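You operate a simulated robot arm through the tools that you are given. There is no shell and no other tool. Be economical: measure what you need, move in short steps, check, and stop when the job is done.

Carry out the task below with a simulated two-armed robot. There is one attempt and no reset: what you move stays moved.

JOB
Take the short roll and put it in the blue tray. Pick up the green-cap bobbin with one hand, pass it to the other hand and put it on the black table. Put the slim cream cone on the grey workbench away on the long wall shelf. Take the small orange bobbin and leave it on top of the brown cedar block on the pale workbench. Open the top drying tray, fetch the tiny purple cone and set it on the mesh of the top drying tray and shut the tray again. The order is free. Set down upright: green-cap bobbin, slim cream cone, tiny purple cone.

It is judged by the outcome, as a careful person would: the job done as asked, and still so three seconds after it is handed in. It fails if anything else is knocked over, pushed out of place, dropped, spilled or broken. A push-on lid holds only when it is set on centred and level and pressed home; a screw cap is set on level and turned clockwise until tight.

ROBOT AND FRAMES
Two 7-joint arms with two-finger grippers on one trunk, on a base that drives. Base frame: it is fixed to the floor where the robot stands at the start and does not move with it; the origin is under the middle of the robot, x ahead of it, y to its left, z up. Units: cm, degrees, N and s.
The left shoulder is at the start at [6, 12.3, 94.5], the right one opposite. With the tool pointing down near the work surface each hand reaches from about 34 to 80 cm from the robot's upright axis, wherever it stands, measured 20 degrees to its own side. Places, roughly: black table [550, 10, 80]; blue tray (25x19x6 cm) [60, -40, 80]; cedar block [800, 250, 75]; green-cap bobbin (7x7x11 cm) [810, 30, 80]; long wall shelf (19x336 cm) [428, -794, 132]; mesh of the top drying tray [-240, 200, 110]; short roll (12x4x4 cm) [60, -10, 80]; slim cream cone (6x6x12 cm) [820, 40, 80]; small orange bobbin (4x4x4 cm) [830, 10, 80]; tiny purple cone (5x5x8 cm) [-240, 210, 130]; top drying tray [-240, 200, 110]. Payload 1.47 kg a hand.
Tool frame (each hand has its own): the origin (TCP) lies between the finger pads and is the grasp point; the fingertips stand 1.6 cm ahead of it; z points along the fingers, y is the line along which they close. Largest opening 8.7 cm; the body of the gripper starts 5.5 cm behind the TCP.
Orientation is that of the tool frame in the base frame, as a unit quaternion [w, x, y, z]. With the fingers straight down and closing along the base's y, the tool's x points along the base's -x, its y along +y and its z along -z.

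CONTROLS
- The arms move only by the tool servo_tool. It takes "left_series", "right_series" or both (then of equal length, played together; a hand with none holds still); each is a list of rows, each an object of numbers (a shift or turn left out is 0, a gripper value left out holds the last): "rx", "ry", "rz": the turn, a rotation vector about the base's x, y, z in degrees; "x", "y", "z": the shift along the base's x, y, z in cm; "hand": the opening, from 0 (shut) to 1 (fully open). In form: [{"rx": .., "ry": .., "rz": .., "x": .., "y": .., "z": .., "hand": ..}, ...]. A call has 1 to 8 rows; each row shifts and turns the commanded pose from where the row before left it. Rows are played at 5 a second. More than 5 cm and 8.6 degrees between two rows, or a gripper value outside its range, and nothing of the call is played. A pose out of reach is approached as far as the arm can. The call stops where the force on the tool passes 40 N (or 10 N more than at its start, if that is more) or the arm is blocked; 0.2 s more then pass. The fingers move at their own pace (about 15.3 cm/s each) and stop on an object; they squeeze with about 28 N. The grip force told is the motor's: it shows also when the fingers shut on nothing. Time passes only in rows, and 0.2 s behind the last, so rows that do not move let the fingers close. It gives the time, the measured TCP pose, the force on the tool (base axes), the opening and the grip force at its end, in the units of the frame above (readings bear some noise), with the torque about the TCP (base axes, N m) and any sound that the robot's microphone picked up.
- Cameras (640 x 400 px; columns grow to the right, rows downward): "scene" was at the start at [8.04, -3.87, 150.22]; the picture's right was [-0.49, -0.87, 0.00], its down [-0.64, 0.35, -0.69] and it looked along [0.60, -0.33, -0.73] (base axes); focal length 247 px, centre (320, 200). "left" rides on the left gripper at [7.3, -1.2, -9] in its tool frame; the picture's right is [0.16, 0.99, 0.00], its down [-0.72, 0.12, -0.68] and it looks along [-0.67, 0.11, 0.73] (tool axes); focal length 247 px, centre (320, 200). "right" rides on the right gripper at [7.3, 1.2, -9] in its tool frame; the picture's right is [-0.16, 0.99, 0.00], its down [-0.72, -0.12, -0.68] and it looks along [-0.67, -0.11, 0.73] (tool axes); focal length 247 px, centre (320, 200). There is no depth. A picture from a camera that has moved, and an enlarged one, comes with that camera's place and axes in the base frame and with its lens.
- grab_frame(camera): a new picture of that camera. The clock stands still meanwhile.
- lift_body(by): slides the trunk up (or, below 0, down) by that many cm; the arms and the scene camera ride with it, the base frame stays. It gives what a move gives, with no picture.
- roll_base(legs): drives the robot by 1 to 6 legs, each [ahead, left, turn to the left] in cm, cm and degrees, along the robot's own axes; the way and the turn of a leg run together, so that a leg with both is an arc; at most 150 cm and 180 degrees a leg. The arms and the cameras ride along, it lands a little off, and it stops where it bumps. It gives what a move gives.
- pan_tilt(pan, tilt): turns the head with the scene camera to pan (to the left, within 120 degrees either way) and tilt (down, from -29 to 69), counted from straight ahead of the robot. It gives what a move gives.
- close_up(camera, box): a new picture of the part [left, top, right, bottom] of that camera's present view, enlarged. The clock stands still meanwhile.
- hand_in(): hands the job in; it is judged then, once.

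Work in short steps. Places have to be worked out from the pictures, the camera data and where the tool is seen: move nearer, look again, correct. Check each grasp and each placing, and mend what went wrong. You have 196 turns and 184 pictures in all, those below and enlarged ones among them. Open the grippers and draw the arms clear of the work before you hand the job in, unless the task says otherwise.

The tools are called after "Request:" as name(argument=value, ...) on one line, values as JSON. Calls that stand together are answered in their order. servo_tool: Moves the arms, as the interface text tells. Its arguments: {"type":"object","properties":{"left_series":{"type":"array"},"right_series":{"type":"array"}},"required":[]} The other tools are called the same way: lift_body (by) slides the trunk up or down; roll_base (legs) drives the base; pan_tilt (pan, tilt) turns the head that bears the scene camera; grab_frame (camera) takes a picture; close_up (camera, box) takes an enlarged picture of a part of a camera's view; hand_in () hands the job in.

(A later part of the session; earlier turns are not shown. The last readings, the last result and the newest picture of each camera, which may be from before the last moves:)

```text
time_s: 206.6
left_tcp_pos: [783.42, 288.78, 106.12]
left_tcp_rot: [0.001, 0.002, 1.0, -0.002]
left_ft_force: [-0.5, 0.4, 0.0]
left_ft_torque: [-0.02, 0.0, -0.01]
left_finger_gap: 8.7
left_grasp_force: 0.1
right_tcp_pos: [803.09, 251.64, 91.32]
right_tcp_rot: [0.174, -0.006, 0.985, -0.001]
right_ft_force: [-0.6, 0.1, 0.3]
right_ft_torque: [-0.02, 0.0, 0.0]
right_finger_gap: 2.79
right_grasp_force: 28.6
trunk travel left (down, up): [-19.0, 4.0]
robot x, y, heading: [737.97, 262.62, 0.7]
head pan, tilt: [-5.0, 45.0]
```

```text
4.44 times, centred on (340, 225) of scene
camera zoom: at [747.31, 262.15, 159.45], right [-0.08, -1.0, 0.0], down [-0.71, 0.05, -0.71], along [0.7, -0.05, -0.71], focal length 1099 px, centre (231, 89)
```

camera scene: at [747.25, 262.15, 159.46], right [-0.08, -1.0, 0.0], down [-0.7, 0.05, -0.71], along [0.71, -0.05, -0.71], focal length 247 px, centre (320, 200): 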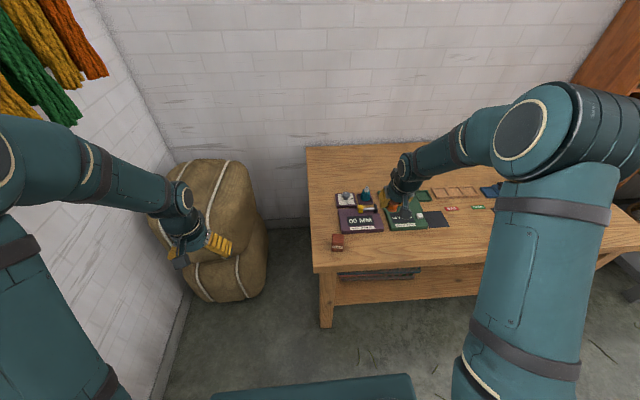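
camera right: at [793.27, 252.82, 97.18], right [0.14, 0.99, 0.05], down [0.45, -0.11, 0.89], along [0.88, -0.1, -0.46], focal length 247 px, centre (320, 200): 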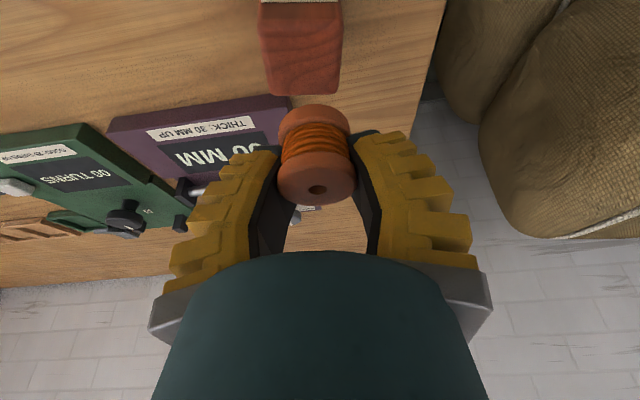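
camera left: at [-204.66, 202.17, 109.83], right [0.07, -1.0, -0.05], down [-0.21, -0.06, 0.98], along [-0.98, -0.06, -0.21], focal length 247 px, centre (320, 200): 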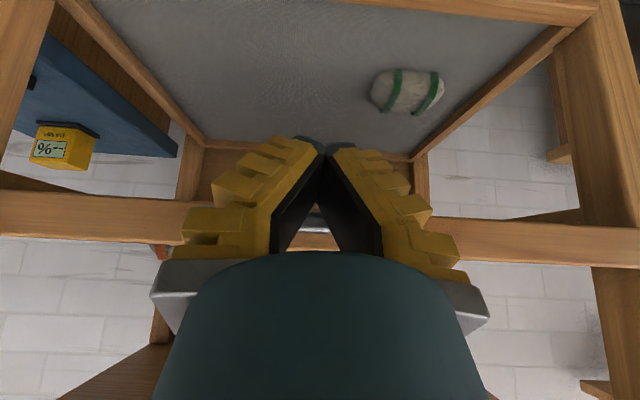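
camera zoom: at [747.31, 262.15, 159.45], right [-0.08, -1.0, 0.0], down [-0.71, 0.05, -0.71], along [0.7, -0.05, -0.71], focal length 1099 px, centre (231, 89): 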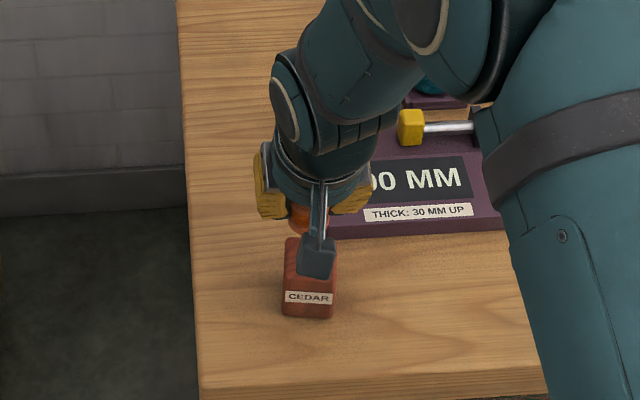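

Good agreement: block centre (802.3,251.3). Small shift and lower gently until touch.

Request:
servo_tool(right_series=[{"x": -0.4, "y": -0.3, "z": -1.5}, {"z": -1.2}, {"z": -0.6}, {"z": -0.5}, {"z": -0.4}])

Request:
grab_frame(camera="right")

```text
time_s: 207.8
left_tcp_pos: [783.55, 288.75, 106.34]
left_tcp_rot: [0.001, 0.001, 1.0, -0.003]
left_ft_force: [0.6, -0.1, -0.2]
left_ft_torque: [0.0, -0.03, 0.01]
left_finger_gap: 8.67
left_grasp_force: 0.1
right_tcp_pos: [802.51, 251.15, 87.13]
right_tcp_rot: [0.174, -0.006, 0.985, 0.0]
right_ft_force: [0.1, -0.1, 0.3]
right_ft_torque: [0.02, -0.03, 0.02]
right_finger_gap: 2.77
right_grasp_force: 28.1
trunk travel left (down, up): [-19.0, 4.0]
robot x, y, heading: [738.07, 262.87, 0.7]
head pan, tilt: [-5.0, 45.0]
```

```text
96 pictures are left
camera right: at [792.78, 252.32, 93.07], right [0.14, 0.99, 0.05], down [0.45, -0.11, 0.89], along [0.88, -0.1, -0.46], focal length 247 px, centre (320, 200)
```

right: 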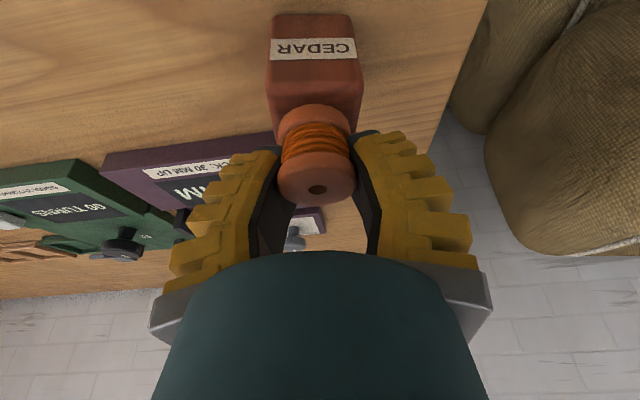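

Request:
servo_tool(right_series=[{"z": -0.5}, {"z": -0.5}, {"z": -0.4}, {"z": -0.4}])

Request:
grab_frame(camera="right")

```text
time_s: 208.8
left_tcp_pos: [783.38, 288.83, 106.37]
left_tcp_rot: [0.002, 0.003, 1.0, -0.003]
left_ft_force: [0.3, 0.5, -0.1]
left_ft_torque: [0.0, 0.02, 0.01]
left_finger_gap: 8.69
left_grasp_force: 0.1
right_tcp_pos: [802.87, 251.28, 86.2]
right_tcp_rot: [0.181, -0.005, 0.983, 0.0]
right_ft_force: [-7.4, -1.5, 22.0]
right_ft_torque: [0.01, 0.4, 0.01]
right_finger_gap: 2.77
right_grasp_force: 28.0
trunk travel left (down, up): [-19.0, 4.0]
robot x, y, heading: [737.78, 262.6, 0.9]
head pan, tilt: [-5.0, 45.0]
stopped in row 4 (right hand): the force on the tool passed its limit at 42 N (the readings are from after the stop); the commanded pose is now the measured one
```

```text
95 pictures are left
camera right: at [793.01, 252.36, 91.93], right [0.14, 0.99, 0.05], down [0.44, -0.11, 0.89], along [0.89, -0.1, -0.45], focal length 247 px, centre (320, 200)
```

right: 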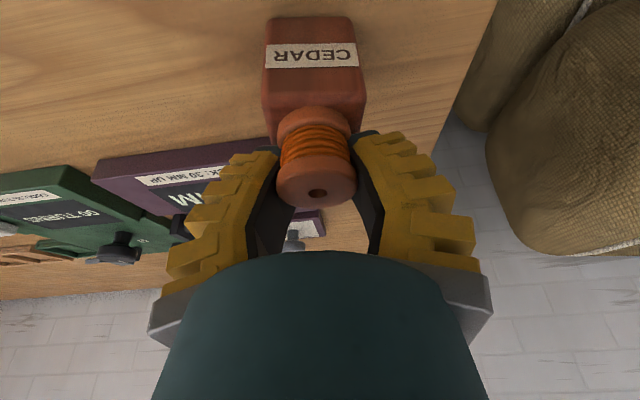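

Contact, with the bobbin's lower flange projected right at the block's top centre. Open and withdraw along the tool axis.

Request:
servo_tool(right_series=[{"z": 0.3}, {"hand": 0.4}, {"hand": 0.5}, {"x": -0.6, "z": 1.6}, {"x": -1, "z": 2.7}, {"z": 4}])

Request:
grab_frame(camera="right")

Request:
close_up(camera="scene", box=[290, 180, 390, 270])

```text
time_s: 210.2
left_tcp_pos: [783.44, 288.75, 106.21]
left_tcp_rot: [0.002, 0.002, 1.0, -0.003]
left_ft_force: [0.0, -0.1, -0.3]
left_ft_torque: [-0.02, 0.01, -0.03]
left_finger_gap: 8.7
left_grasp_force: 0.1
right_tcp_pos: [801.32, 251.18, 94.42]
right_tcp_rot: [0.179, -0.005, 0.984, 0.0]
right_ft_force: [-1.3, -0.5, 0.7]
right_ft_torque: [-0.02, -0.03, -0.01]
right_finger_gap: 4.9
right_grasp_force: 3.8
trunk travel left (down, up): [-19.0, 4.0]
robot x, y, heading: [738.08, 262.99, 0.7]
head pan, tilt: [-5.0, 45.0]
```

```text
94 pictures are left
camera right: at [791.41, 252.37, 100.25], right [0.14, 0.99, 0.05], down [0.44, -0.11, 0.89], along [0.89, -0.1, -0.45], focal length 247 px, centre (320, 200)
```

right: 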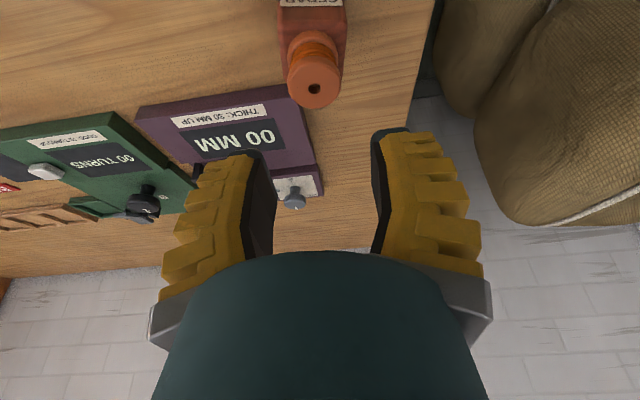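

```text
4.44 times, centred on (340, 225) of scene
camera zoom: at [747.16, 262.15, 159.47], right [-0.08, -1.0, 0.0], down [-0.7, 0.05, -0.71], along [0.71, -0.05, -0.71], focal length 1099 px, centre (231, 89)
```

zoom: 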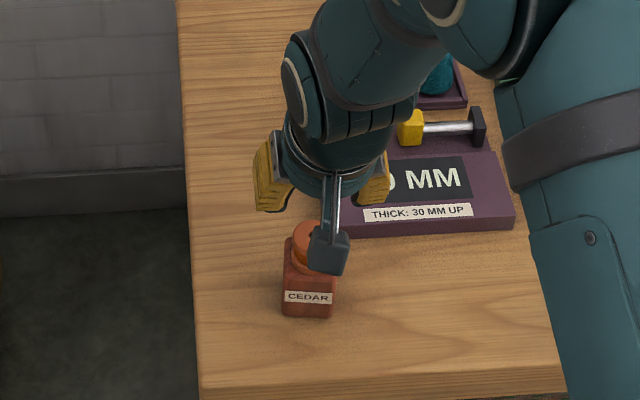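

The orange bobbin stands on the cedar block. I raise and straighten the right hand, back off, and return to the grey bench for the green-cap bobbin (≈(810.5,33.3)).

Request:
servo_tool(right_series=[{"z": 4.5}, {"z": 4.5, "ry": 7}, {"z": 2, "x": -4, "ry": 7}, {"x": -5, "ry": 6.5, "hand": 1}, {"x": -5, "y": -4}, {"x": -4, "y": -4}])

Request:
roll_base(legs=[[-48, 0, -0.7], [0, -120, 0], [0, -120, 0], [58, 0, 0]])

Request:
pan_tilt(pan=5, tilt=45)

Request:
grab_frame(camera="scene")

Request:
grab_frame(camera="left")

```text
refused: row 5 steps farther than a row can; nothing moved
```

```text
time_s: 236.7
left_tcp_pos: [799.02, 50.42, 106.21]
left_tcp_rot: [0.001, 0.0, 1.0, -0.002]
left_ft_force: [0.3, 0.0, -1.0]
left_ft_torque: [-0.01, 0.01, -0.02]
left_finger_gap: 8.72
left_grasp_force: 0.0
right_tcp_pos: [816.98, 13.02, 94.44]
right_tcp_rot: [0.177, -0.007, 0.984, 0.0]
right_ft_force: [-0.3, -0.6, -1.0]
right_ft_torque: [0.02, -0.03, 0.01]
right_finger_gap: 4.89
right_grasp_force: 3.8
trunk travel left (down, up): [-19.0, 4.0]
robot x, y, heading: [753.65, 23.86, 0.7]
head pan, tilt: [-5.0, 45.0]
```

```text
time_s: 237.4
left_tcp_pos: [799.06, 50.46, 106.28]
left_tcp_rot: [0.001, 0.001, 1.0, -0.002]
left_ft_force: [-0.5, 0.1, 0.6]
left_ft_torque: [0.01, -0.01, -0.02]
left_finger_gap: 8.68
left_grasp_force: 0.0
right_tcp_pos: [817.04, 12.93, 94.39]
right_tcp_rot: [0.178, -0.006, 0.984, 0.0]
right_ft_force: [-0.3, -0.9, 0.2]
right_ft_torque: [-0.01, -0.02, 0.0]
right_finger_gap: 4.92
right_grasp_force: 4.4
trunk travel left (down, up): [-19.0, 4.0]
robot x, y, heading: [753.7, 24.29, 0.9]
head pan, tilt: [5.0, 45.0]
```

```text
92 pictures are left
camera scene: at [762.83, 25.06, 159.46], right [0.1, -0.99, 0.0], down [-0.7, -0.07, -0.71], along [0.7, 0.07, -0.71], focal length 247 px, centre (320, 200)
```

scene: 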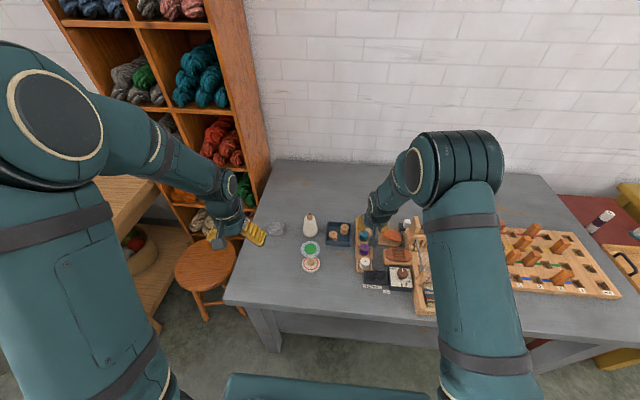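

```text
91 pictures are left
camera left: at [791.48, 49.28, 115.14], right [-0.16, 0.99, -0.01], down [0.72, 0.12, 0.68], along [0.67, 0.1, -0.73], focal length 247 px, centre (320, 200)
```

left: 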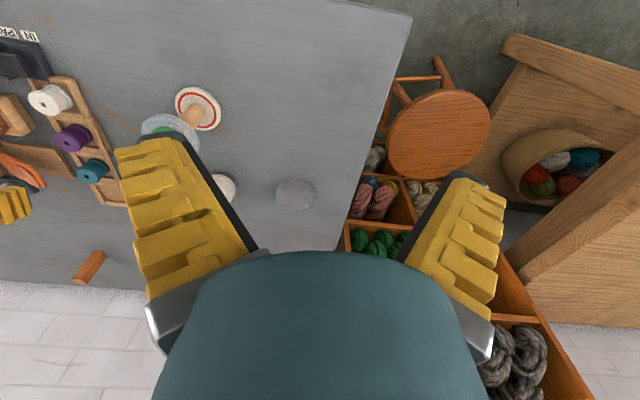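

The right hand rode along low but touched nothing. I raise and straighten it now, and zoom on the green bobbin.

Request:
servo_tool(right_series=[{"z": 4.5}, {"z": 4.5, "ry": 7}, {"z": 2, "x": -4, "ry": 7}, {"x": -4.5, "ry": 6.5, "hand": 1}, {"x": -4, "y": -3}, {"x": -3.5, "y": -3}, {"x": -3, "y": -4}, {"y": -4}])

Request:
close_up(camera="scene", box=[260, 200, 420, 300])

```text
time_s: 239.2
left_tcp_pos: [799.07, 50.29, 106.27]
left_tcp_rot: [0.0, 0.001, 1.0, -0.003]
left_ft_force: [0.1, 0.2, -1.0]
left_ft_torque: [0.03, -0.02, -0.02]
left_finger_gap: 8.71
left_grasp_force: 0.1
right_tcp_pos: [798.23, -0.91, 105.09]
right_tcp_rot: [0.0, -0.007, 1.0, 0.002]
right_ft_force: [0.4, -0.7, 0.2]
right_ft_torque: [0.02, 0.06, -0.01]
right_finger_gap: 8.72
right_grasp_force: 0.1
trunk travel left (down, up): [-19.0, 4.0]
robot x, y, heading: [753.9, 24.35, 0.8]
head pan, tilt: [5.0, 45.0]
```

```text
4.00 times, centred on (340, 250) of scene
camera zoom: at [762.9, 24.99, 159.45], right [0.1, -0.99, 0.0], down [-0.7, -0.07, -0.71], along [0.7, 0.07, -0.71], focal length 989 px, centre (240, 0)
```

zoom: 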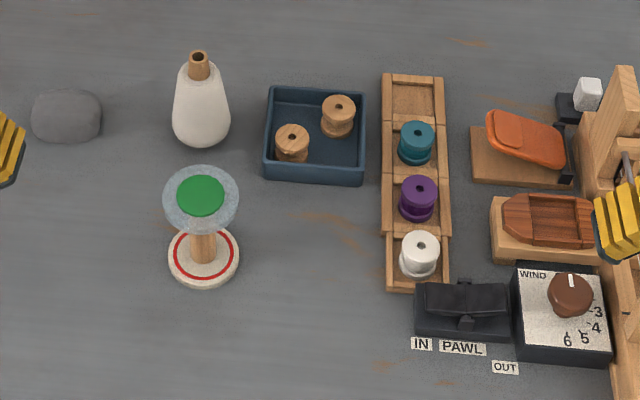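

Green-cap bobbin axis ≈(810.2,33.1), cap top ≈ z 88. Move the left hand over it.

Request:
servo_tool(left_series=[{"y": -4.5}, {"y": -4.5}, {"y": -4.2, "x": 2}, {"y": -4, "x": 2.5}, {"x": 3.5}, {"x": 3.2}, {"z": -4}, {"z": -4}])

Request:
grab_frame(camera="left")

```text
time_s: 241.0
left_tcp_pos: [810.15, 33.18, 98.04]
left_tcp_rot: [0.001, 0.001, 1.0, -0.003]
left_ft_force: [0.5, -0.1, 0.5]
left_ft_torque: [-0.01, 0.0, 0.0]
left_finger_gap: 8.74
left_grasp_force: 0.0
right_tcp_pos: [798.28, -0.83, 105.05]
right_tcp_rot: [0.0, -0.007, 1.0, 0.002]
right_ft_force: [0.9, -0.9, 0.0]
right_ft_torque: [0.0, -0.02, -0.04]
right_finger_gap: 8.69
right_grasp_force: 0.0
trunk travel left (down, up): [-19.0, 4.0]
robot x, y, heading: [753.83, 24.33, 0.8]
head pan, tilt: [5.0, 45.0]
```

```text
89 pictures are left
camera left: at [802.69, 31.95, 107.03], right [-0.16, 0.99, -0.01], down [0.72, 0.12, 0.68], along [0.67, 0.1, -0.73], focal length 247 px, centre (320, 200)
```

left: 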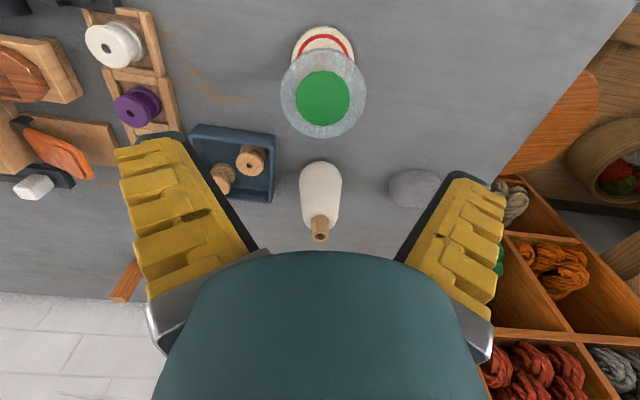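

Aligned. Lower so the pads bracket the cap's rim.

Request:
servo_tool(left_series=[{"z": -3, "x": -0.3}, {"z": -3}, {"z": -2}, {"z": -1}])

Request:
grab_frame(camera="left")

```text
time_s: 242.0
left_tcp_pos: [809.84, 33.21, 89.3]
left_tcp_rot: [0.0, 0.001, 1.0, -0.004]
left_ft_force: [1.0, 0.2, -0.4]
left_ft_torque: [-0.03, 0.04, 0.03]
left_finger_gap: 8.67
left_grasp_force: 0.1
right_tcp_pos: [798.34, -0.81, 105.09]
right_tcp_rot: [0.001, -0.007, 1.0, 0.001]
right_ft_force: [-0.4, 0.1, 0.0]
right_ft_torque: [0.0, -0.04, 0.0]
right_finger_gap: 8.71
right_grasp_force: 0.0
trunk travel left (down, up): [-19.0, 4.0]
robot x, y, heading: [753.58, 24.26, 1.1]
head pan, tilt: [5.0, 45.0]
```

```text
88 pictures are left
camera left: at [802.33, 32.04, 98.24], right [-0.16, 0.99, -0.01], down [0.72, 0.12, 0.68], along [0.67, 0.1, -0.73], focal length 247 px, centre (320, 200)
```

left: 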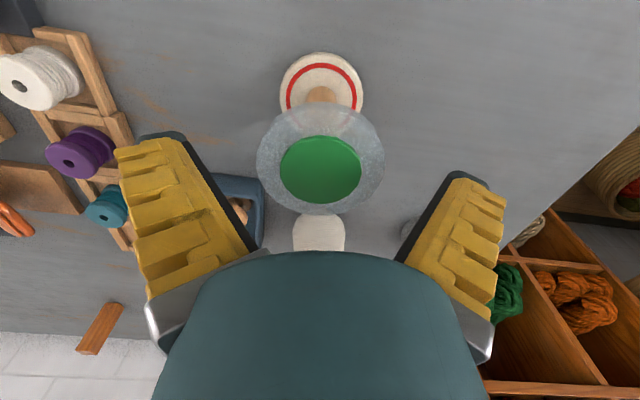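

Cap top at z≈87.9, x≈809.3. Shift -0.5 in x, lower 1.8, close.

Request:
servo_tool(left_series=[{"x": -0.5, "z": -1}, {"z": -0.9}, {"hand": 0.5}, {"hand": 0}, {}, {}])

Request:
grab_frame(camera="left")

```text
time_s: 243.4
left_tcp_pos: [809.38, 33.12, 87.38]
left_tcp_rot: [0.001, 0.0, 1.0, -0.003]
left_ft_force: [-0.7, 0.1, 1.0]
left_ft_torque: [0.0, -0.03, -0.01]
left_finger_gap: 6.33
left_grasp_force: 27.4
right_tcp_pos: [798.32, -0.87, 105.07]
right_tcp_rot: [0.001, -0.007, 1.0, 0.001]
right_ft_force: [0.2, 1.1, 0.0]
right_ft_torque: [-0.01, -0.03, 0.01]
right_finger_gap: 8.7
right_grasp_force: 0.0
trunk travel left (down, up): [-19.0, 4.0]
robot x, y, heading: [753.63, 24.31, 0.8]
head pan, tilt: [5.0, 45.0]
```

```text
87 pictures are left
camera left: at [801.86, 32.04, 96.24], right [-0.16, 0.99, -0.01], down [0.72, 0.12, 0.68], along [0.67, 0.1, -0.73], focal length 247 px, centre (320, 200)
```

left: 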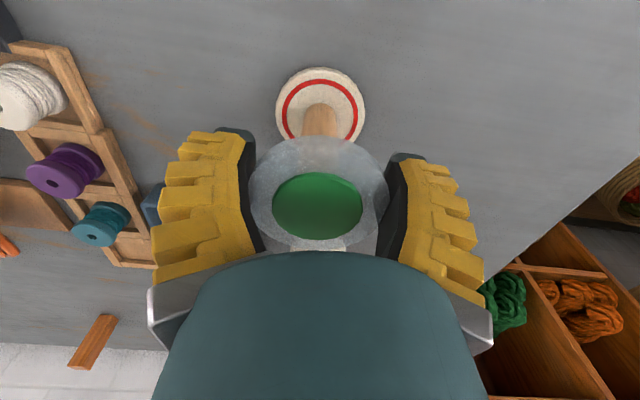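

Held by the cap rim (gap 6.3). Lift.

Request:
servo_tool(left_series=[{"z": 2}, {"z": 4}, {"z": 4.5}, {"z": 4.5}, {"z": 4.5}, {"z": 3}])

Request:
roll_base(legs=[[-45, 0, 0]])

Request:
grab_frame(camera="scene")

Request:
grab_frame(camera="left")

```text
time_s: 244.8
left_tcp_pos: [809.42, 33.05, 110.03]
left_tcp_rot: [0.001, 0.001, 1.0, -0.003]
left_ft_force: [0.3, 1.2, -0.8]
left_ft_torque: [0.0, 0.0, 0.01]
left_finger_gap: 6.35
left_grasp_force: 28.1
right_tcp_pos: [798.35, -0.87, 105.13]
right_tcp_rot: [0.001, -0.007, 1.0, 0.002]
right_ft_force: [-0.7, -0.3, 0.2]
right_ft_torque: [-0.01, 0.02, -0.01]
right_finger_gap: 8.7
right_grasp_force: 0.0
trunk travel left (down, up): [-19.0, 4.0]
robot x, y, heading: [753.36, 24.01, 1.1]
head pan, tilt: [5.0, 45.0]
```

```text
time_s: 247.5
left_tcp_pos: [763.89, 32.34, 110.02]
left_tcp_rot: [0.001, 0.002, 1.0, -0.003]
left_ft_force: [0.2, -0.6, -0.9]
left_ft_torque: [-0.02, 0.02, 0.06]
left_finger_gap: 6.36
left_grasp_force: 27.7
right_tcp_pos: [752.74, -1.69, 105.2]
right_tcp_rot: [0.002, -0.006, 1.0, 0.001]
right_ft_force: [-1.0, 0.3, 0.3]
right_ft_torque: [0.0, -0.03, -0.01]
right_finger_gap: 8.71
right_grasp_force: 0.1
trunk travel left (down, up): [-19.0, 4.0]
robot x, y, heading: [708.14, 23.51, 0.8]
head pan, tilt: [5.0, 45.0]
```

```text
86 pictures are left
camera scene: at [717.37, 24.4, 159.46], right [0.1, -0.99, 0.0], down [-0.7, -0.07, -0.71], along [0.7, 0.07, -0.71], focal length 247 px, centre (320, 200)
```

scene: 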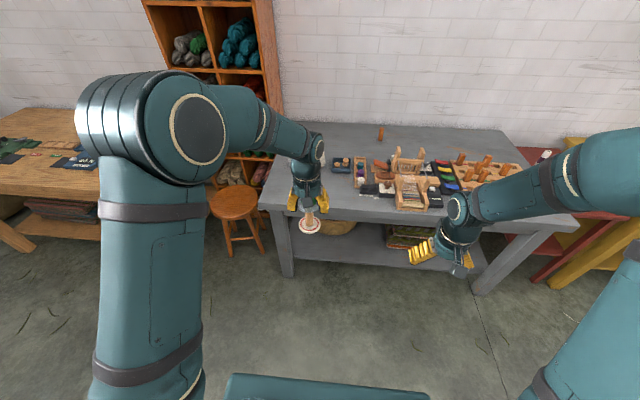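

```text
85 pictures are left
camera left: at [756.44, 31.17, 118.87], right [-0.16, 0.99, -0.01], down [0.72, 0.12, 0.68], along [0.67, 0.1, -0.73], focal length 247 px, centre (320, 200)
```

left: 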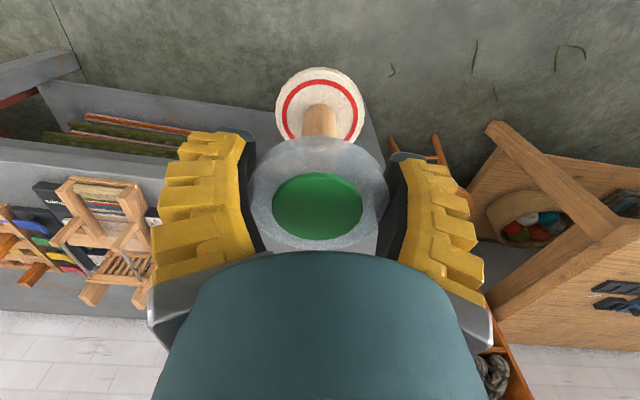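

Held steady in the air. I rotate the right hand to point left (+y), fingers closing along x, for a side grip on the stem below the cap.

Request:
servo_tool(right_series=[{"rx": 4.419, "ry": 4.419, "rz": -5.265, "x": 0.8}, {"rx": 4.419, "ry": 4.419, "rz": -5.265, "x": 0.8}, {"rx": 4.419, "ry": 4.419, "rz": -5.265, "x": 0.8}, {"rx": 4.419, "ry": 4.419, "rz": -5.265, "x": 0.8}, {"rx": 4.419, "ry": 4.419, "rz": -5.265, "x": 0.8}, {"rx": 4.419, "ry": 4.419, "rz": -5.265, "x": 0.8}, {"rx": 4.419, "ry": 4.419, "rz": -5.265, "x": 0.8}])

Request:
servo_tool(right_series=[{"rx": 4.419, "ry": 4.419, "rz": -5.265, "x": 0.8}, {"rx": 4.419, "ry": 4.419, "rz": -5.265, "x": 0.8}, {"rx": 4.419, "ry": 4.419, "rz": -5.265, "x": 0.8}, {"rx": 4.419, "ry": 4.419, "rz": -5.265, "x": 0.8}, {"rx": 4.419, "ry": 4.419, "rz": -5.265, "x": 0.8}, {"rx": 4.419, "ry": 4.419, "rz": -5.265, "x": 0.8}, {"rx": 4.419, "ry": 4.419, "rz": -5.265}])

Request:
grab_frame(camera="right")

Request:
grab_frame(camera="scene")

```text
time_s: 249.1
left_tcp_pos: [764.13, 32.27, 109.98]
left_tcp_rot: [0.0, 0.001, 1.0, -0.002]
left_ft_force: [0.6, 0.3, -0.9]
left_ft_torque: [-0.01, -0.05, 0.0]
left_finger_gap: 6.33
left_grasp_force: 27.8
right_tcp_pos: [758.49, -1.68, 105.16]
right_tcp_rot: [-0.257, 0.304, 0.879, 0.263]
right_ft_force: [-0.5, -0.6, -0.7]
right_ft_torque: [0.0, -0.01, -0.03]
right_finger_gap: 8.72
right_grasp_force: 0.1
trunk travel left (down, up): [-19.0, 4.0]
robot x, y, heading: [708.44, 23.37, 0.6]
head pan, tilt: [5.0, 45.0]
```

```text
time_s: 250.7
left_tcp_pos: [763.97, 32.15, 109.9]
left_tcp_rot: [0.001, 0.002, 1.0, -0.002]
left_ft_force: [-0.8, 0.7, -0.2]
left_ft_torque: [0.0, -0.03, -0.02]
left_finger_gap: 6.34
left_grasp_force: 28.1
right_tcp_pos: [763.23, -1.54, 105.24]
right_tcp_rot: [-0.451, 0.539, 0.543, 0.459]
right_ft_force: [-0.1, -0.2, 0.7]
right_ft_torque: [0.02, 0.02, 0.02]
right_finger_gap: 8.72
right_grasp_force: 0.1
trunk travel left (down, up): [-19.0, 4.0]
robot x, y, heading: [708.47, 23.45, 0.6]
head pan, tilt: [5.0, 45.0]
```

```text
84 pictures are left
camera right: at [764.35, -9.11, 113.89], right [0.99, -0.03, -0.14], down [-0.11, -0.79, -0.6], along [-0.1, 0.61, -0.79], focal length 247 px, centre (320, 200)
```

right: 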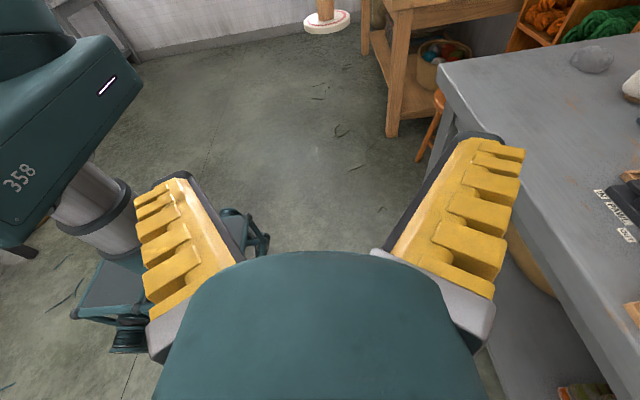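

```text
83 pictures are left
camera scene: at [717.41, 24.36, 159.46], right [0.1, -0.99, 0.0], down [-0.7, -0.07, -0.71], along [0.7, 0.07, -0.71], focal length 247 px, centre (320, 200)
```

scene: 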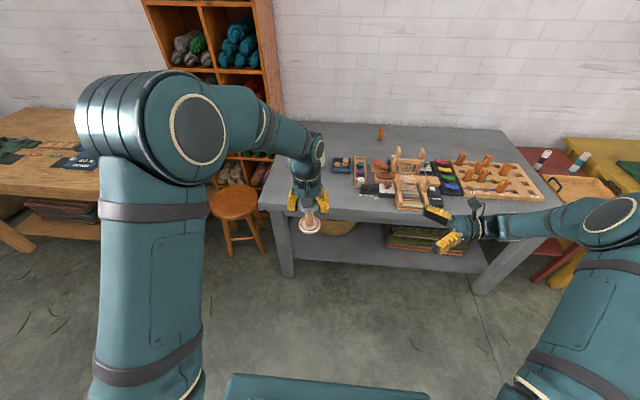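

The stem is at ≈(764.3,32.2), z 101–109. I advance the right hand toward it.

Request:
servo_tool(right_series=[{"y": 4.8, "x": 0.5}, {"y": 4.8, "x": 0.4}, {"y": 4.8}, {"y": 4.8}, {"y": 4.8}])

Request:
grab_frame(camera="right")

```text
time_s: 251.9
left_tcp_pos: [763.98, 32.35, 109.99]
left_tcp_rot: [0.001, 0.001, 1.0, -0.004]
left_ft_force: [-0.2, 0.3, -0.1]
left_ft_torque: [-0.02, -0.02, -0.01]
left_finger_gap: 6.35
left_grasp_force: 27.2
right_tcp_pos: [764.22, 22.65, 105.46]
right_tcp_rot: [-0.451, 0.539, 0.545, 0.458]
right_ft_force: [0.0, -0.2, 0.3]
right_ft_torque: [-0.04, -0.01, 0.02]
right_finger_gap: 8.69
right_grasp_force: 0.2
trunk travel left (down, up): [-19.0, 4.0]
robot x, y, heading: [708.41, 23.74, 0.8]
head pan, tilt: [5.0, 45.0]
```

```text
82 pictures are left
camera right: at [765.43, 15.12, 114.18], right [0.99, -0.03, -0.14], down [-0.11, -0.8, -0.6], along [-0.1, 0.6, -0.79], focal length 247 px, centre (320, 200)
```

right: 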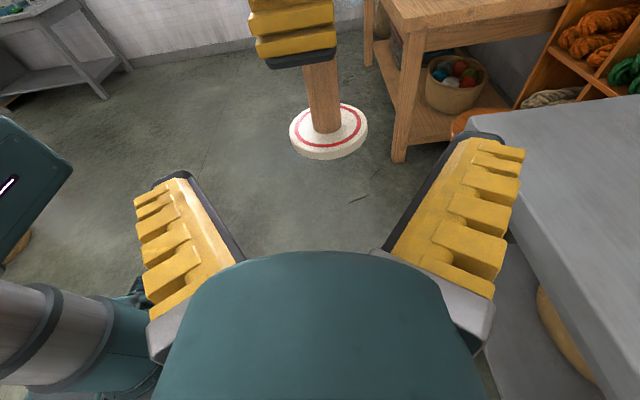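

Request:
servo_tool(right_series=[{"y": 3, "z": -0.6}, {"y": 3, "x": 0.2}, {"y": 1.5}, {"y": 1.0}])

Request:
grab_frame(camera="right")

```text
time_s: 252.9
left_tcp_pos: [764.04, 32.35, 110.01]
left_tcp_rot: [0.001, 0.002, 1.0, -0.002]
left_ft_force: [0.7, 0.3, -1.0]
left_ft_torque: [0.01, 0.01, 0.05]
left_finger_gap: 6.35
left_grasp_force: 28.0
right_tcp_pos: [764.61, 30.87, 104.62]
right_tcp_rot: [-0.451, 0.539, 0.545, 0.458]
right_ft_force: [0.4, -0.4, -0.1]
right_ft_torque: [0.01, 0.0, 0.0]
right_finger_gap: 8.72
right_grasp_force: 0.0
trunk travel left (down, up): [-19.0, 4.0]
robot x, y, heading: [708.3, 23.2, 1.1]
head pan, tilt: [5.0, 45.0]
```

```text
81 pictures are left
camera right: at [765.76, 23.47, 113.44], right [0.99, -0.03, -0.14], down [-0.11, -0.8, -0.6], along [-0.1, 0.6, -0.79], focal length 247 px, centre (320, 200)
```

right: 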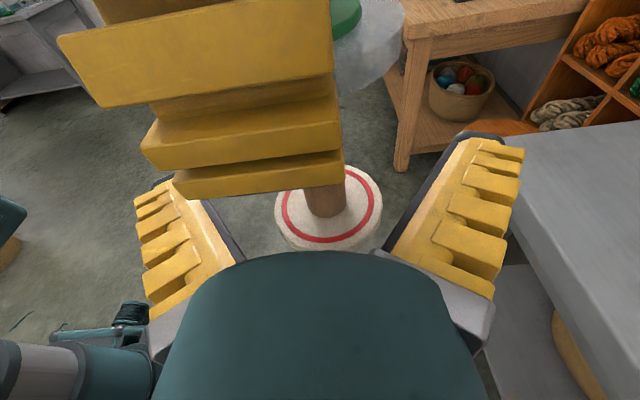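

Stem is between the right fingers, below the left fingertips. Close the right hand.

Request:
servo_tool(right_series=[{"hand": 0.5}, {"hand": 0.2}, {"hand": 0}, {}, {}])

Request:
grab_frame(camera="right")

```text
time_s: 254.1
left_tcp_pos: [763.99, 32.37, 109.82]
left_tcp_rot: [0.001, 0.001, 1.0, -0.003]
left_ft_force: [0.5, 9.2, -3.1]
left_ft_torque: [0.15, -0.02, 0.08]
left_finger_gap: 6.32
left_grasp_force: 28.1
right_tcp_pos: [764.56, 30.89, 104.65]
right_tcp_rot: [-0.451, 0.539, 0.545, 0.458]
right_ft_force: [0.3, -10.2, 2.6]
right_ft_torque: [0.35, 0.0, -0.02]
right_finger_gap: 0.94
right_grasp_force: 28.2
trunk travel left (down, up): [-19.0, 4.0]
robot x, y, heading: [708.08, 23.62, 0.7]
head pan, tilt: [5.0, 45.0]
```

```text
80 pictures are left
camera right: at [765.78, 23.38, 113.45], right [0.99, -0.03, -0.14], down [-0.11, -0.8, -0.6], along [-0.1, 0.6, -0.79], focal length 247 px, centre (320, 200)
```

right: 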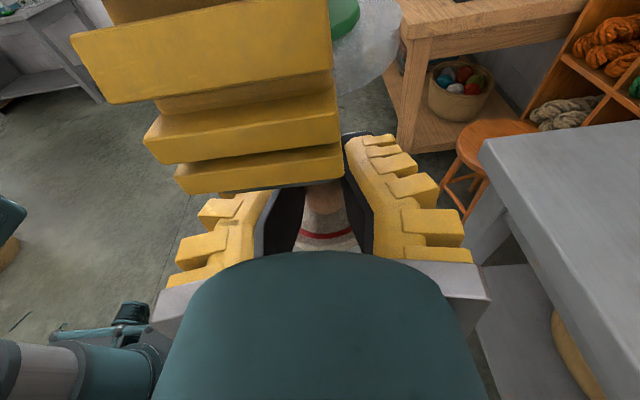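

Only pinching the stem's near side (gap 0.9, pushing apart). Open, advance 1.8 cm more, close again.

Request:
servo_tool(right_series=[{"hand": 0.5}, {"hand": 0.6}, {"y": 0.9}, {"y": 0.9}, {"hand": 0.3}, {"hand": 0}, {}, {}])

Request:
grab_frame(camera="right")

```text
time_s: 255.9
left_tcp_pos: [763.97, 32.25, 109.87]
left_tcp_rot: [0.0, 0.001, 1.0, -0.004]
left_ft_force: [-7.2, -5.6, 0.6]
left_ft_torque: [-0.04, 0.37, -0.04]
left_finger_gap: 6.36
left_grasp_force: 28.1
right_tcp_pos: [764.54, 32.73, 104.55]
right_tcp_rot: [-0.451, 0.539, 0.545, 0.458]
right_ft_force: [6.2, 5.8, -1.9]
right_ft_torque: [-0.19, 0.0, 0.06]
right_finger_gap: 1.79
right_grasp_force: 28.1
trunk travel left (down, up): [-19.0, 4.0]
robot x, y, heading: [708.05, 23.83, 0.7]
head pan, tilt: [5.0, 45.0]
```

```text
79 pictures are left
camera right: at [765.66, 25.22, 113.28], right [0.99, -0.03, -0.14], down [-0.11, -0.8, -0.6], along [-0.1, 0.6, -0.79], focal length 247 px, centre (320, 200)
```

right: 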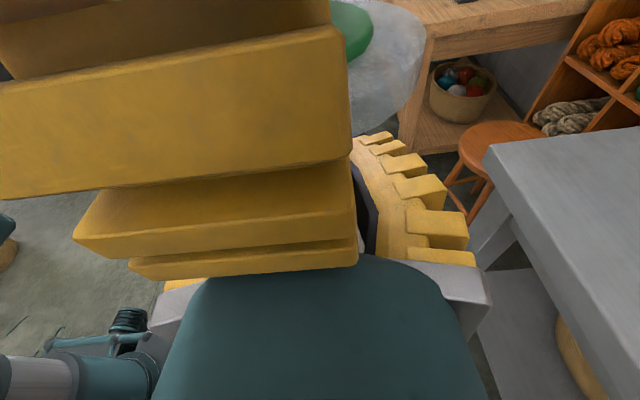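

Now gripping the stem fully (gap 1.8). Open the left hand slightly (the right camera is close by) and lift it straight up.

Request:
servo_tool(left_series=[{"hand": 0.8}, {"hand": 0.8}, {"z": 1}, {"z": 2}, {"z": 3}, {"z": 4}, {"z": 4}])

Request:
grab_frame(camera="right")

Request:
close_up(camera="scene", box=[220, 100, 420, 280])

```text
time_s: 257.5
left_tcp_pos: [764.15, 32.17, 123.81]
left_tcp_rot: [0.002, 0.001, 1.0, -0.003]
left_ft_force: [-0.5, 0.2, 0.0]
left_ft_torque: [-0.03, 0.02, 0.0]
left_finger_gap: 7.31
left_grasp_force: 2.9
right_tcp_pos: [764.47, 32.66, 104.54]
right_tcp_rot: [-0.45, 0.539, 0.544, 0.459]
right_ft_force: [0.3, 0.4, 0.0]
right_ft_torque: [0.01, -0.01, -0.04]
right_finger_gap: 1.97
right_grasp_force: 27.8
trunk travel left (down, up): [-19.0, 4.0]
robot x, y, heading: [708.14, 23.36, 0.8]
head pan, tilt: [5.0, 45.0]
```

```text
78 pictures are left
camera right: at [765.6, 25.22, 113.3], right [0.99, -0.03, -0.14], down [-0.11, -0.8, -0.6], along [-0.1, 0.6, -0.79], focal length 247 px, centre (320, 200)
```

right: 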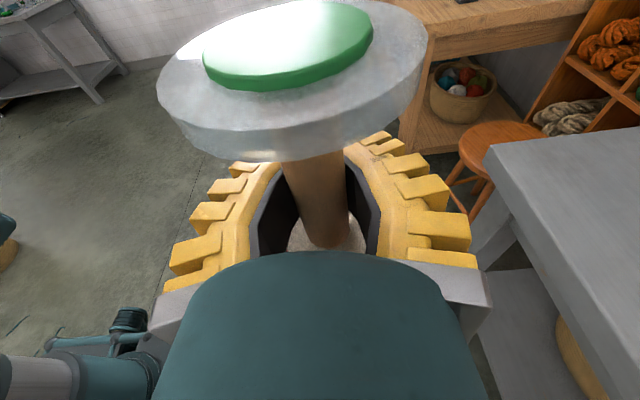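

```text
2.22 times, centred on (320, 190) of scene
camera zoom: at [717.38, 24.4, 159.46], right [0.1, -0.99, 0.0], down [-0.7, -0.07, -0.71], along [0.7, 0.07, -0.71], focal length 550 px, centre (320, 222)
```

zoom: 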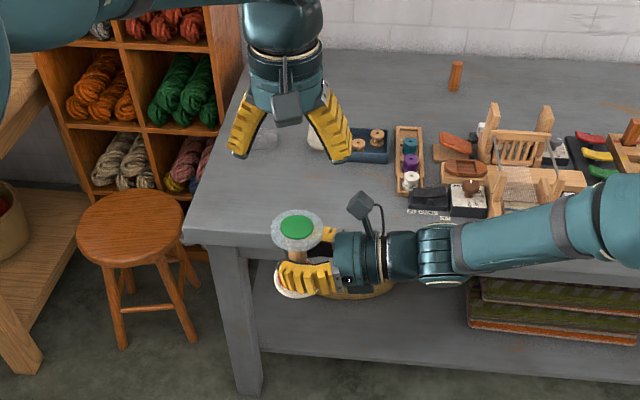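

Handover succeeded: right hand holds the bobbin by its stem. I tuck the right hand aside and up, pitch the left hand 35° forward, and drive back to the bench for the cream cone.

Request:
servo_tool(left_series=[{"ry": -7}, {"ry": -7}, {"ry": -7}, {"ry": -7}, {"ry": -7}, {"hand": 1}, {}, {}], right_series=[{"y": -4, "z": 1}, {"y": -4, "z": 1}, {"y": -4, "z": 1}, {"y": -4, "z": 1}, {"y": -4, "z": 1}, {"y": -4, "z": 1}, {"x": -4}, {"x": -4}])

Request:
roll_base(legs=[[45, 0, -0.7]])

Request:
grab_frame(camera="left")

Request:
grab_frame(camera="scene")

```text
time_s: 259.3
left_tcp_pos: [763.87, 32.39, 123.87]
left_tcp_rot: [0.302, 0.002, 0.953, -0.002]
left_ft_force: [0.3, -0.6, -0.9]
left_ft_torque: [0.01, 0.02, 0.03]
left_finger_gap: 8.71
left_grasp_force: 0.0
right_tcp_pos: [756.41, 8.67, 110.37]
right_tcp_rot: [-0.45, 0.54, 0.545, 0.457]
right_ft_force: [0.1, 0.3, -0.1]
right_ft_torque: [-0.01, 0.0, -0.01]
right_finger_gap: 0.01
right_grasp_force: 28.0
trunk travel left (down, up): [-19.0, 4.0]
robot x, y, heading: [708.13, 23.31, 0.8]
head pan, tilt: [5.0, 45.0]
```

```text
time_s: 261.1
left_tcp_pos: [785.69, 32.04, 123.49]
left_tcp_rot: [0.298, 0.007, 0.954, -0.004]
left_ft_force: [2.5, 0.7, -0.7]
left_ft_torque: [-0.05, 0.09, 0.02]
left_finger_gap: 8.71
left_grasp_force: 0.0
right_tcp_pos: [777.91, 8.59, 110.01]
right_tcp_rot: [-0.451, 0.543, 0.542, 0.457]
right_ft_force: [1.9, 0.1, -1.6]
right_ft_torque: [0.05, 0.02, 0.12]
right_finger_gap: 0.0
right_grasp_force: 27.7
trunk travel left (down, up): [-19.0, 4.0]
robot x, y, heading: [729.51, 24.07, 0.5]
head pan, tilt: [5.0, 45.0]
stopped in leg 1: the robot was blocked; the commanded pose is now the measured one
```

```text
76 pictures are left
camera left: at [774.4, 30.99, 126.69], right [-0.12, 0.99, -0.09], down [0.21, 0.12, 0.97], along [0.97, 0.09, -0.22], focal length 247 px, centre (320, 200)
```

left: 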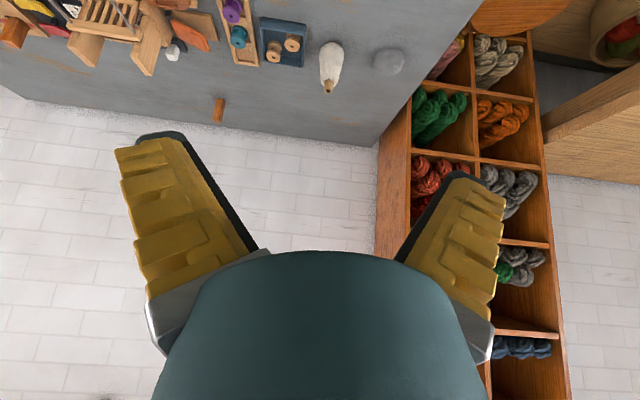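

```text
75 pictures are left
camera scene: at [739.38, 24.54, 159.38], right [0.09, -1.0, 0.0], down [-0.71, -0.07, -0.7], along [0.7, 0.07, -0.71], focal length 247 px, centre (320, 200)
```

scene: 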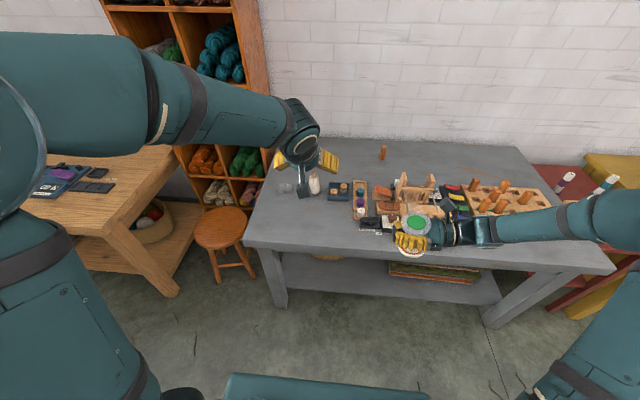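

The right gap reads 0 and the base was blocked. Check the right hand immediately.

Request:
grab_frame(camera="right")

Request:
close_up(camera="scene", box=[340, 160, 500, 280])

```text
74 pictures are left
camera right: at [779.11, 1.07, 118.75], right [0.99, -0.03, -0.15], down [-0.12, -0.8, -0.59], along [-0.1, 0.61, -0.79], focal length 247 px, centre (320, 200)
```

right: 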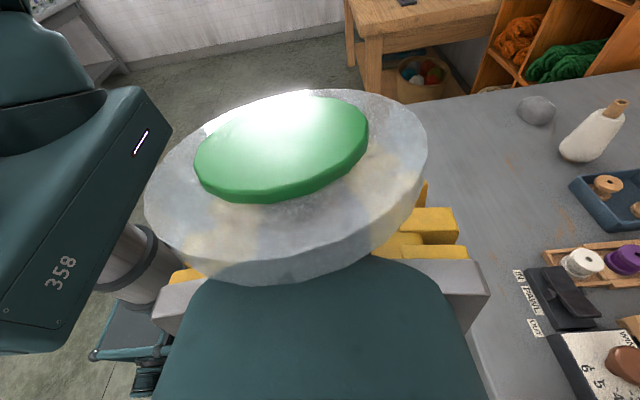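

```text
3.33 times, centred on (420, 220) of scene
camera zoom: at [739.38, 24.54, 159.38], right [0.09, -1.0, 0.0], down [-0.71, -0.07, -0.7], along [0.7, 0.07, -0.71], focal length 824 px, centre (-13, 133)
```

zoom: 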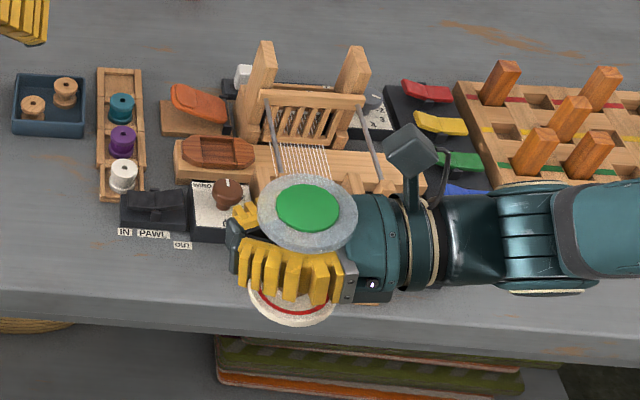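

The stem slid into the hollow behind the closed tips — it's caged securely but the base is blocked by something. I back off 20 cm and look at the right arm.

Request:
roll_base(legs=[[-25, 0, 0]])

Request:
pan_tilt(pan=-35, tilt=50)

Request:
grab_frame(camera="scene")

Request:
grab_frame(camera="right")

```text
time_s: 262.9
left_tcp_pos: [760.31, 31.74, 123.98]
left_tcp_rot: [0.303, 0.007, 0.953, -0.004]
left_ft_force: [-0.6, 0.1, 0.9]
left_ft_torque: [0.02, 0.0, 0.0]
left_finger_gap: 8.71
left_grasp_force: 0.1
right_tcp_pos: [752.58, 8.19, 110.43]
right_tcp_rot: [-0.449, 0.541, 0.542, 0.46]
right_ft_force: [-0.6, 0.0, -0.9]
right_ft_torque: [0.02, 0.04, -0.02]
right_finger_gap: 0.0
right_grasp_force: 27.4
trunk travel left (down, up): [-19.0, 4.0]
robot x, y, heading: [704.56, 23.47, 0.3]
head pan, tilt: [5.0, 45.0]
```

```text
time_s: 263.9
left_tcp_pos: [760.37, 31.71, 123.9]
left_tcp_rot: [0.303, 0.008, 0.953, -0.005]
left_ft_force: [-0.2, 0.9, -0.4]
left_ft_torque: [-0.01, -0.02, 0.02]
left_finger_gap: 8.72
left_grasp_force: 0.0
right_tcp_pos: [752.79, 8.24, 110.31]
right_tcp_rot: [-0.449, 0.542, 0.542, 0.46]
right_ft_force: [-0.6, -0.1, 0.4]
right_ft_torque: [0.01, -0.02, -0.04]
right_finger_gap: 0.0
right_grasp_force: 27.7
trunk travel left (down, up): [-19.0, 4.0]
robot x, y, heading: [704.95, 23.86, 0.2]
head pan, tilt: [-35.0, 50.0]
```

```text
72 pictures are left
camera scene: at [712.08, 19.27, 158.77], right [-0.57, -0.82, 0.0], down [-0.63, 0.44, -0.64], along [0.53, -0.37, -0.77], focal length 247 px, centre (320, 200)
```

scene: 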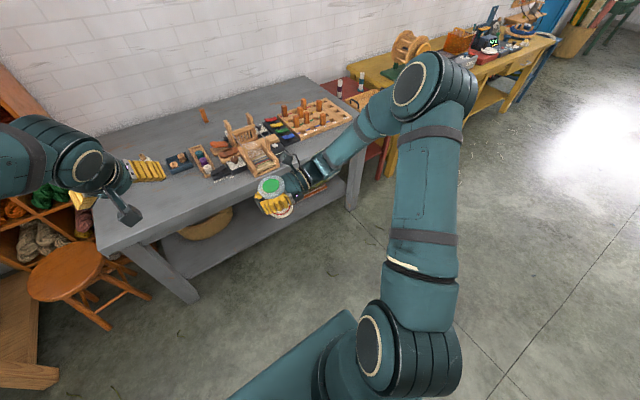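

```text
71 pictures are left
camera right: at [753.8, 0.83, 119.13], right [0.99, -0.04, -0.14], down [-0.12, -0.8, -0.6], along [-0.09, 0.61, -0.79], focal length 247 px, centre (320, 200)
```

right: 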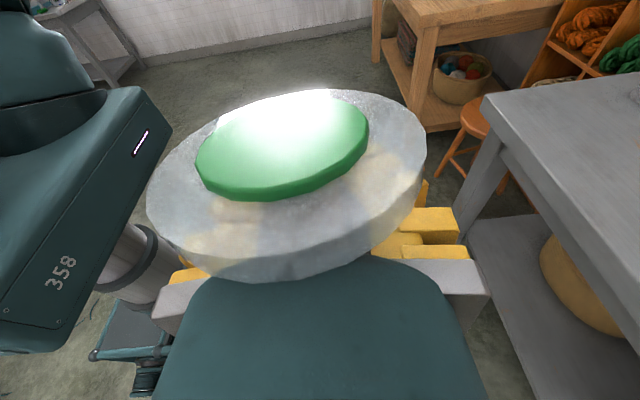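

Nothing seems disturbed. I'll deliver the green bobbin first: back off, turn round to face the black table, and look.

Request:
roll_base(legs=[[-25, 0, 0], [0, 0, 180]])

Request:
pan_tilt(pan=0, tilt=35)

Request:
grab_frame(camera="scene")

```text
time_s: 272.9
left_tcp_pos: [623.84, 19.0, 123.96]
left_tcp_rot: [-0.015, 0.952, -0.038, -0.302]
left_ft_force: [0.0, -1.2, 0.3]
left_ft_torque: [0.0, 0.0, 0.03]
left_finger_gap: 8.69
left_grasp_force: 0.1
right_tcp_pos: [633.22, 41.91, 110.36]
right_tcp_rot: [-0.474, -0.525, 0.559, -0.434]
right_ft_force: [0.4, 0.1, -0.6]
right_ft_torque: [-0.04, 0.01, -0.01]
right_finger_gap: 0.0
right_grasp_force: 27.8
trunk travel left (down, up): [-19.0, 4.0]
robot x, y, heading: [680.07, 23.41, 176.5]
head pan, tilt: [-35.0, 50.0]
```

```text
time_s: 273.9
left_tcp_pos: [623.94, 18.85, 124.02]
left_tcp_rot: [-0.014, 0.953, -0.038, -0.302]
left_ft_force: [-0.3, -1.0, 0.3]
left_ft_torque: [-0.02, 0.01, -0.03]
left_finger_gap: 8.7
left_grasp_force: 0.1
right_tcp_pos: [633.17, 41.83, 110.34]
right_tcp_rot: [-0.474, -0.524, 0.559, -0.433]
right_ft_force: [0.0, -0.6, -1.0]
right_ft_torque: [0.01, 0.03, 0.0]
right_finger_gap: 0.01
right_grasp_force: 28.4
trunk travel left (down, up): [-19.0, 4.0]
robot x, y, heading: [679.93, 23.36, 176.6]
head pan, tilt: [0.0, 35.0]
```

```text
70 pictures are left
camera scene: at [670.4, 24.06, 160.94], right [0.06, 1.0, 0.0], down [0.57, -0.04, -0.82], along [-0.82, 0.05, -0.57], focal length 247 px, centre (320, 200)
```

scene: 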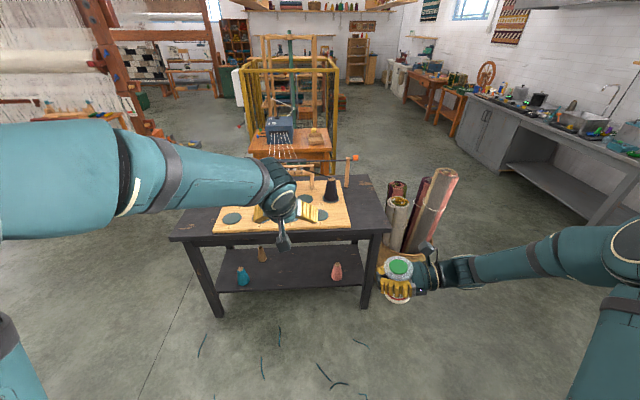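

The black table's right strip (y 50–62, between the board and the right edge) is free, with a bucket of rolls just to its right. I yaw the right hand to point forward so that it can set the bobbin down from the front.

Request:
servo_tool(right_series=[{"rz": -8.2, "x": -2.5}, {"rz": -8.2, "x": -2.5}, {"rz": -8.2, "x": -2.5}, {"rz": -8.2, "x": -2.5}, {"rz": -8.2, "x": -2.5}, {"rz": -8.2, "x": -2.5}], left_series=[{"y": -2}, {"y": -2}, {"y": -2}, {"y": -2}, {"y": -2}, {"y": -2}])

Request:
servo_tool(right_series=[{"rz": -8.2, "x": -2.5}, {"rz": -8.2, "x": -2.5}, {"rz": -8.2, "x": -2.5}, {"rz": -8.2, "x": -2.5}, {"rz": -4, "x": -2.5}])

Request:
grab_frame(camera="scene")

Request:
grab_frame(camera="right")

```text
time_s: 275.3
left_tcp_pos: [623.86, 6.63, 124.09]
left_tcp_rot: [-0.014, 0.953, -0.038, -0.302]
left_ft_force: [-0.2, 0.9, -0.5]
left_ft_torque: [0.0, 0.03, -0.02]
left_finger_gap: 8.68
left_grasp_force: 0.1
right_tcp_pos: [618.12, 41.6, 110.36]
right_tcp_rot: [-0.611, -0.244, 0.727, -0.196]
right_ft_force: [-0.3, -0.6, -0.7]
right_ft_torque: [-0.02, -0.02, 0.0]
right_finger_gap: 0.0
right_grasp_force: 28.2
trunk travel left (down, up): [-19.0, 4.0]
robot x, y, heading: [679.76, 23.32, 176.5]
head pan, tilt: [0.0, 35.0]
```

```text
time_s: 276.5
left_tcp_pos: [623.95, 6.58, 124.1]
left_tcp_rot: [-0.015, 0.953, -0.038, -0.302]
left_ft_force: [0.1, -0.4, -0.2]
left_ft_torque: [-0.01, 0.01, -0.02]
left_finger_gap: 8.69
left_grasp_force: 0.1
right_tcp_pos: [609.47, 41.68, 110.22]
right_tcp_rot: [-0.641, -0.07, 0.762, -0.05]
right_ft_force: [-0.8, -1.0, -0.4]
right_ft_torque: [0.02, -0.02, -0.05]
right_finger_gap: 0.01
right_grasp_force: 28.0
right hand out of reach, approached as far as the arm can: row 4, 5
trunk travel left (down, up): [-19.0, 4.0]
robot x, y, heading: [680.44, 23.41, 176.4]
head pan, tilt: [0.0, 35.0]
```

```text
69 pictures are left
camera scene: at [670.36, 23.9, 160.93], right [0.06, 1.0, 0.0], down [0.57, -0.03, -0.82], along [-0.82, 0.05, -0.57], focal length 247 px, centre (320, 200)
```

scene: 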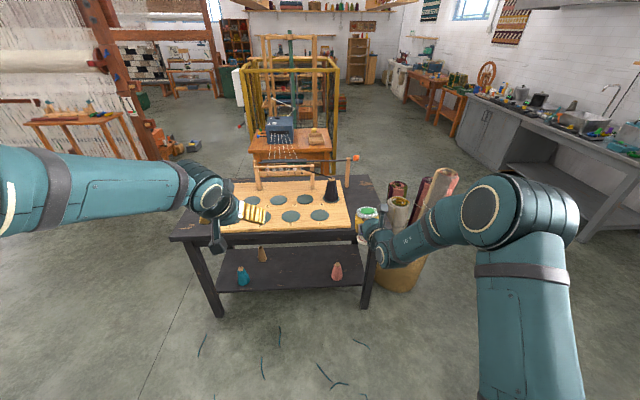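

```text
68 pictures are left
camera right: at [616.66, 44.08, 119.03], right [-0.14, 0.98, -0.14], down [0.8, 0.03, -0.6], along [-0.58, -0.2, -0.79], focal length 247 px, centre (320, 200)
```

right: 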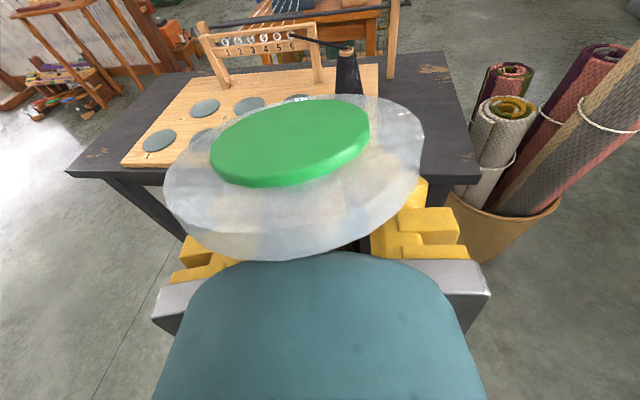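

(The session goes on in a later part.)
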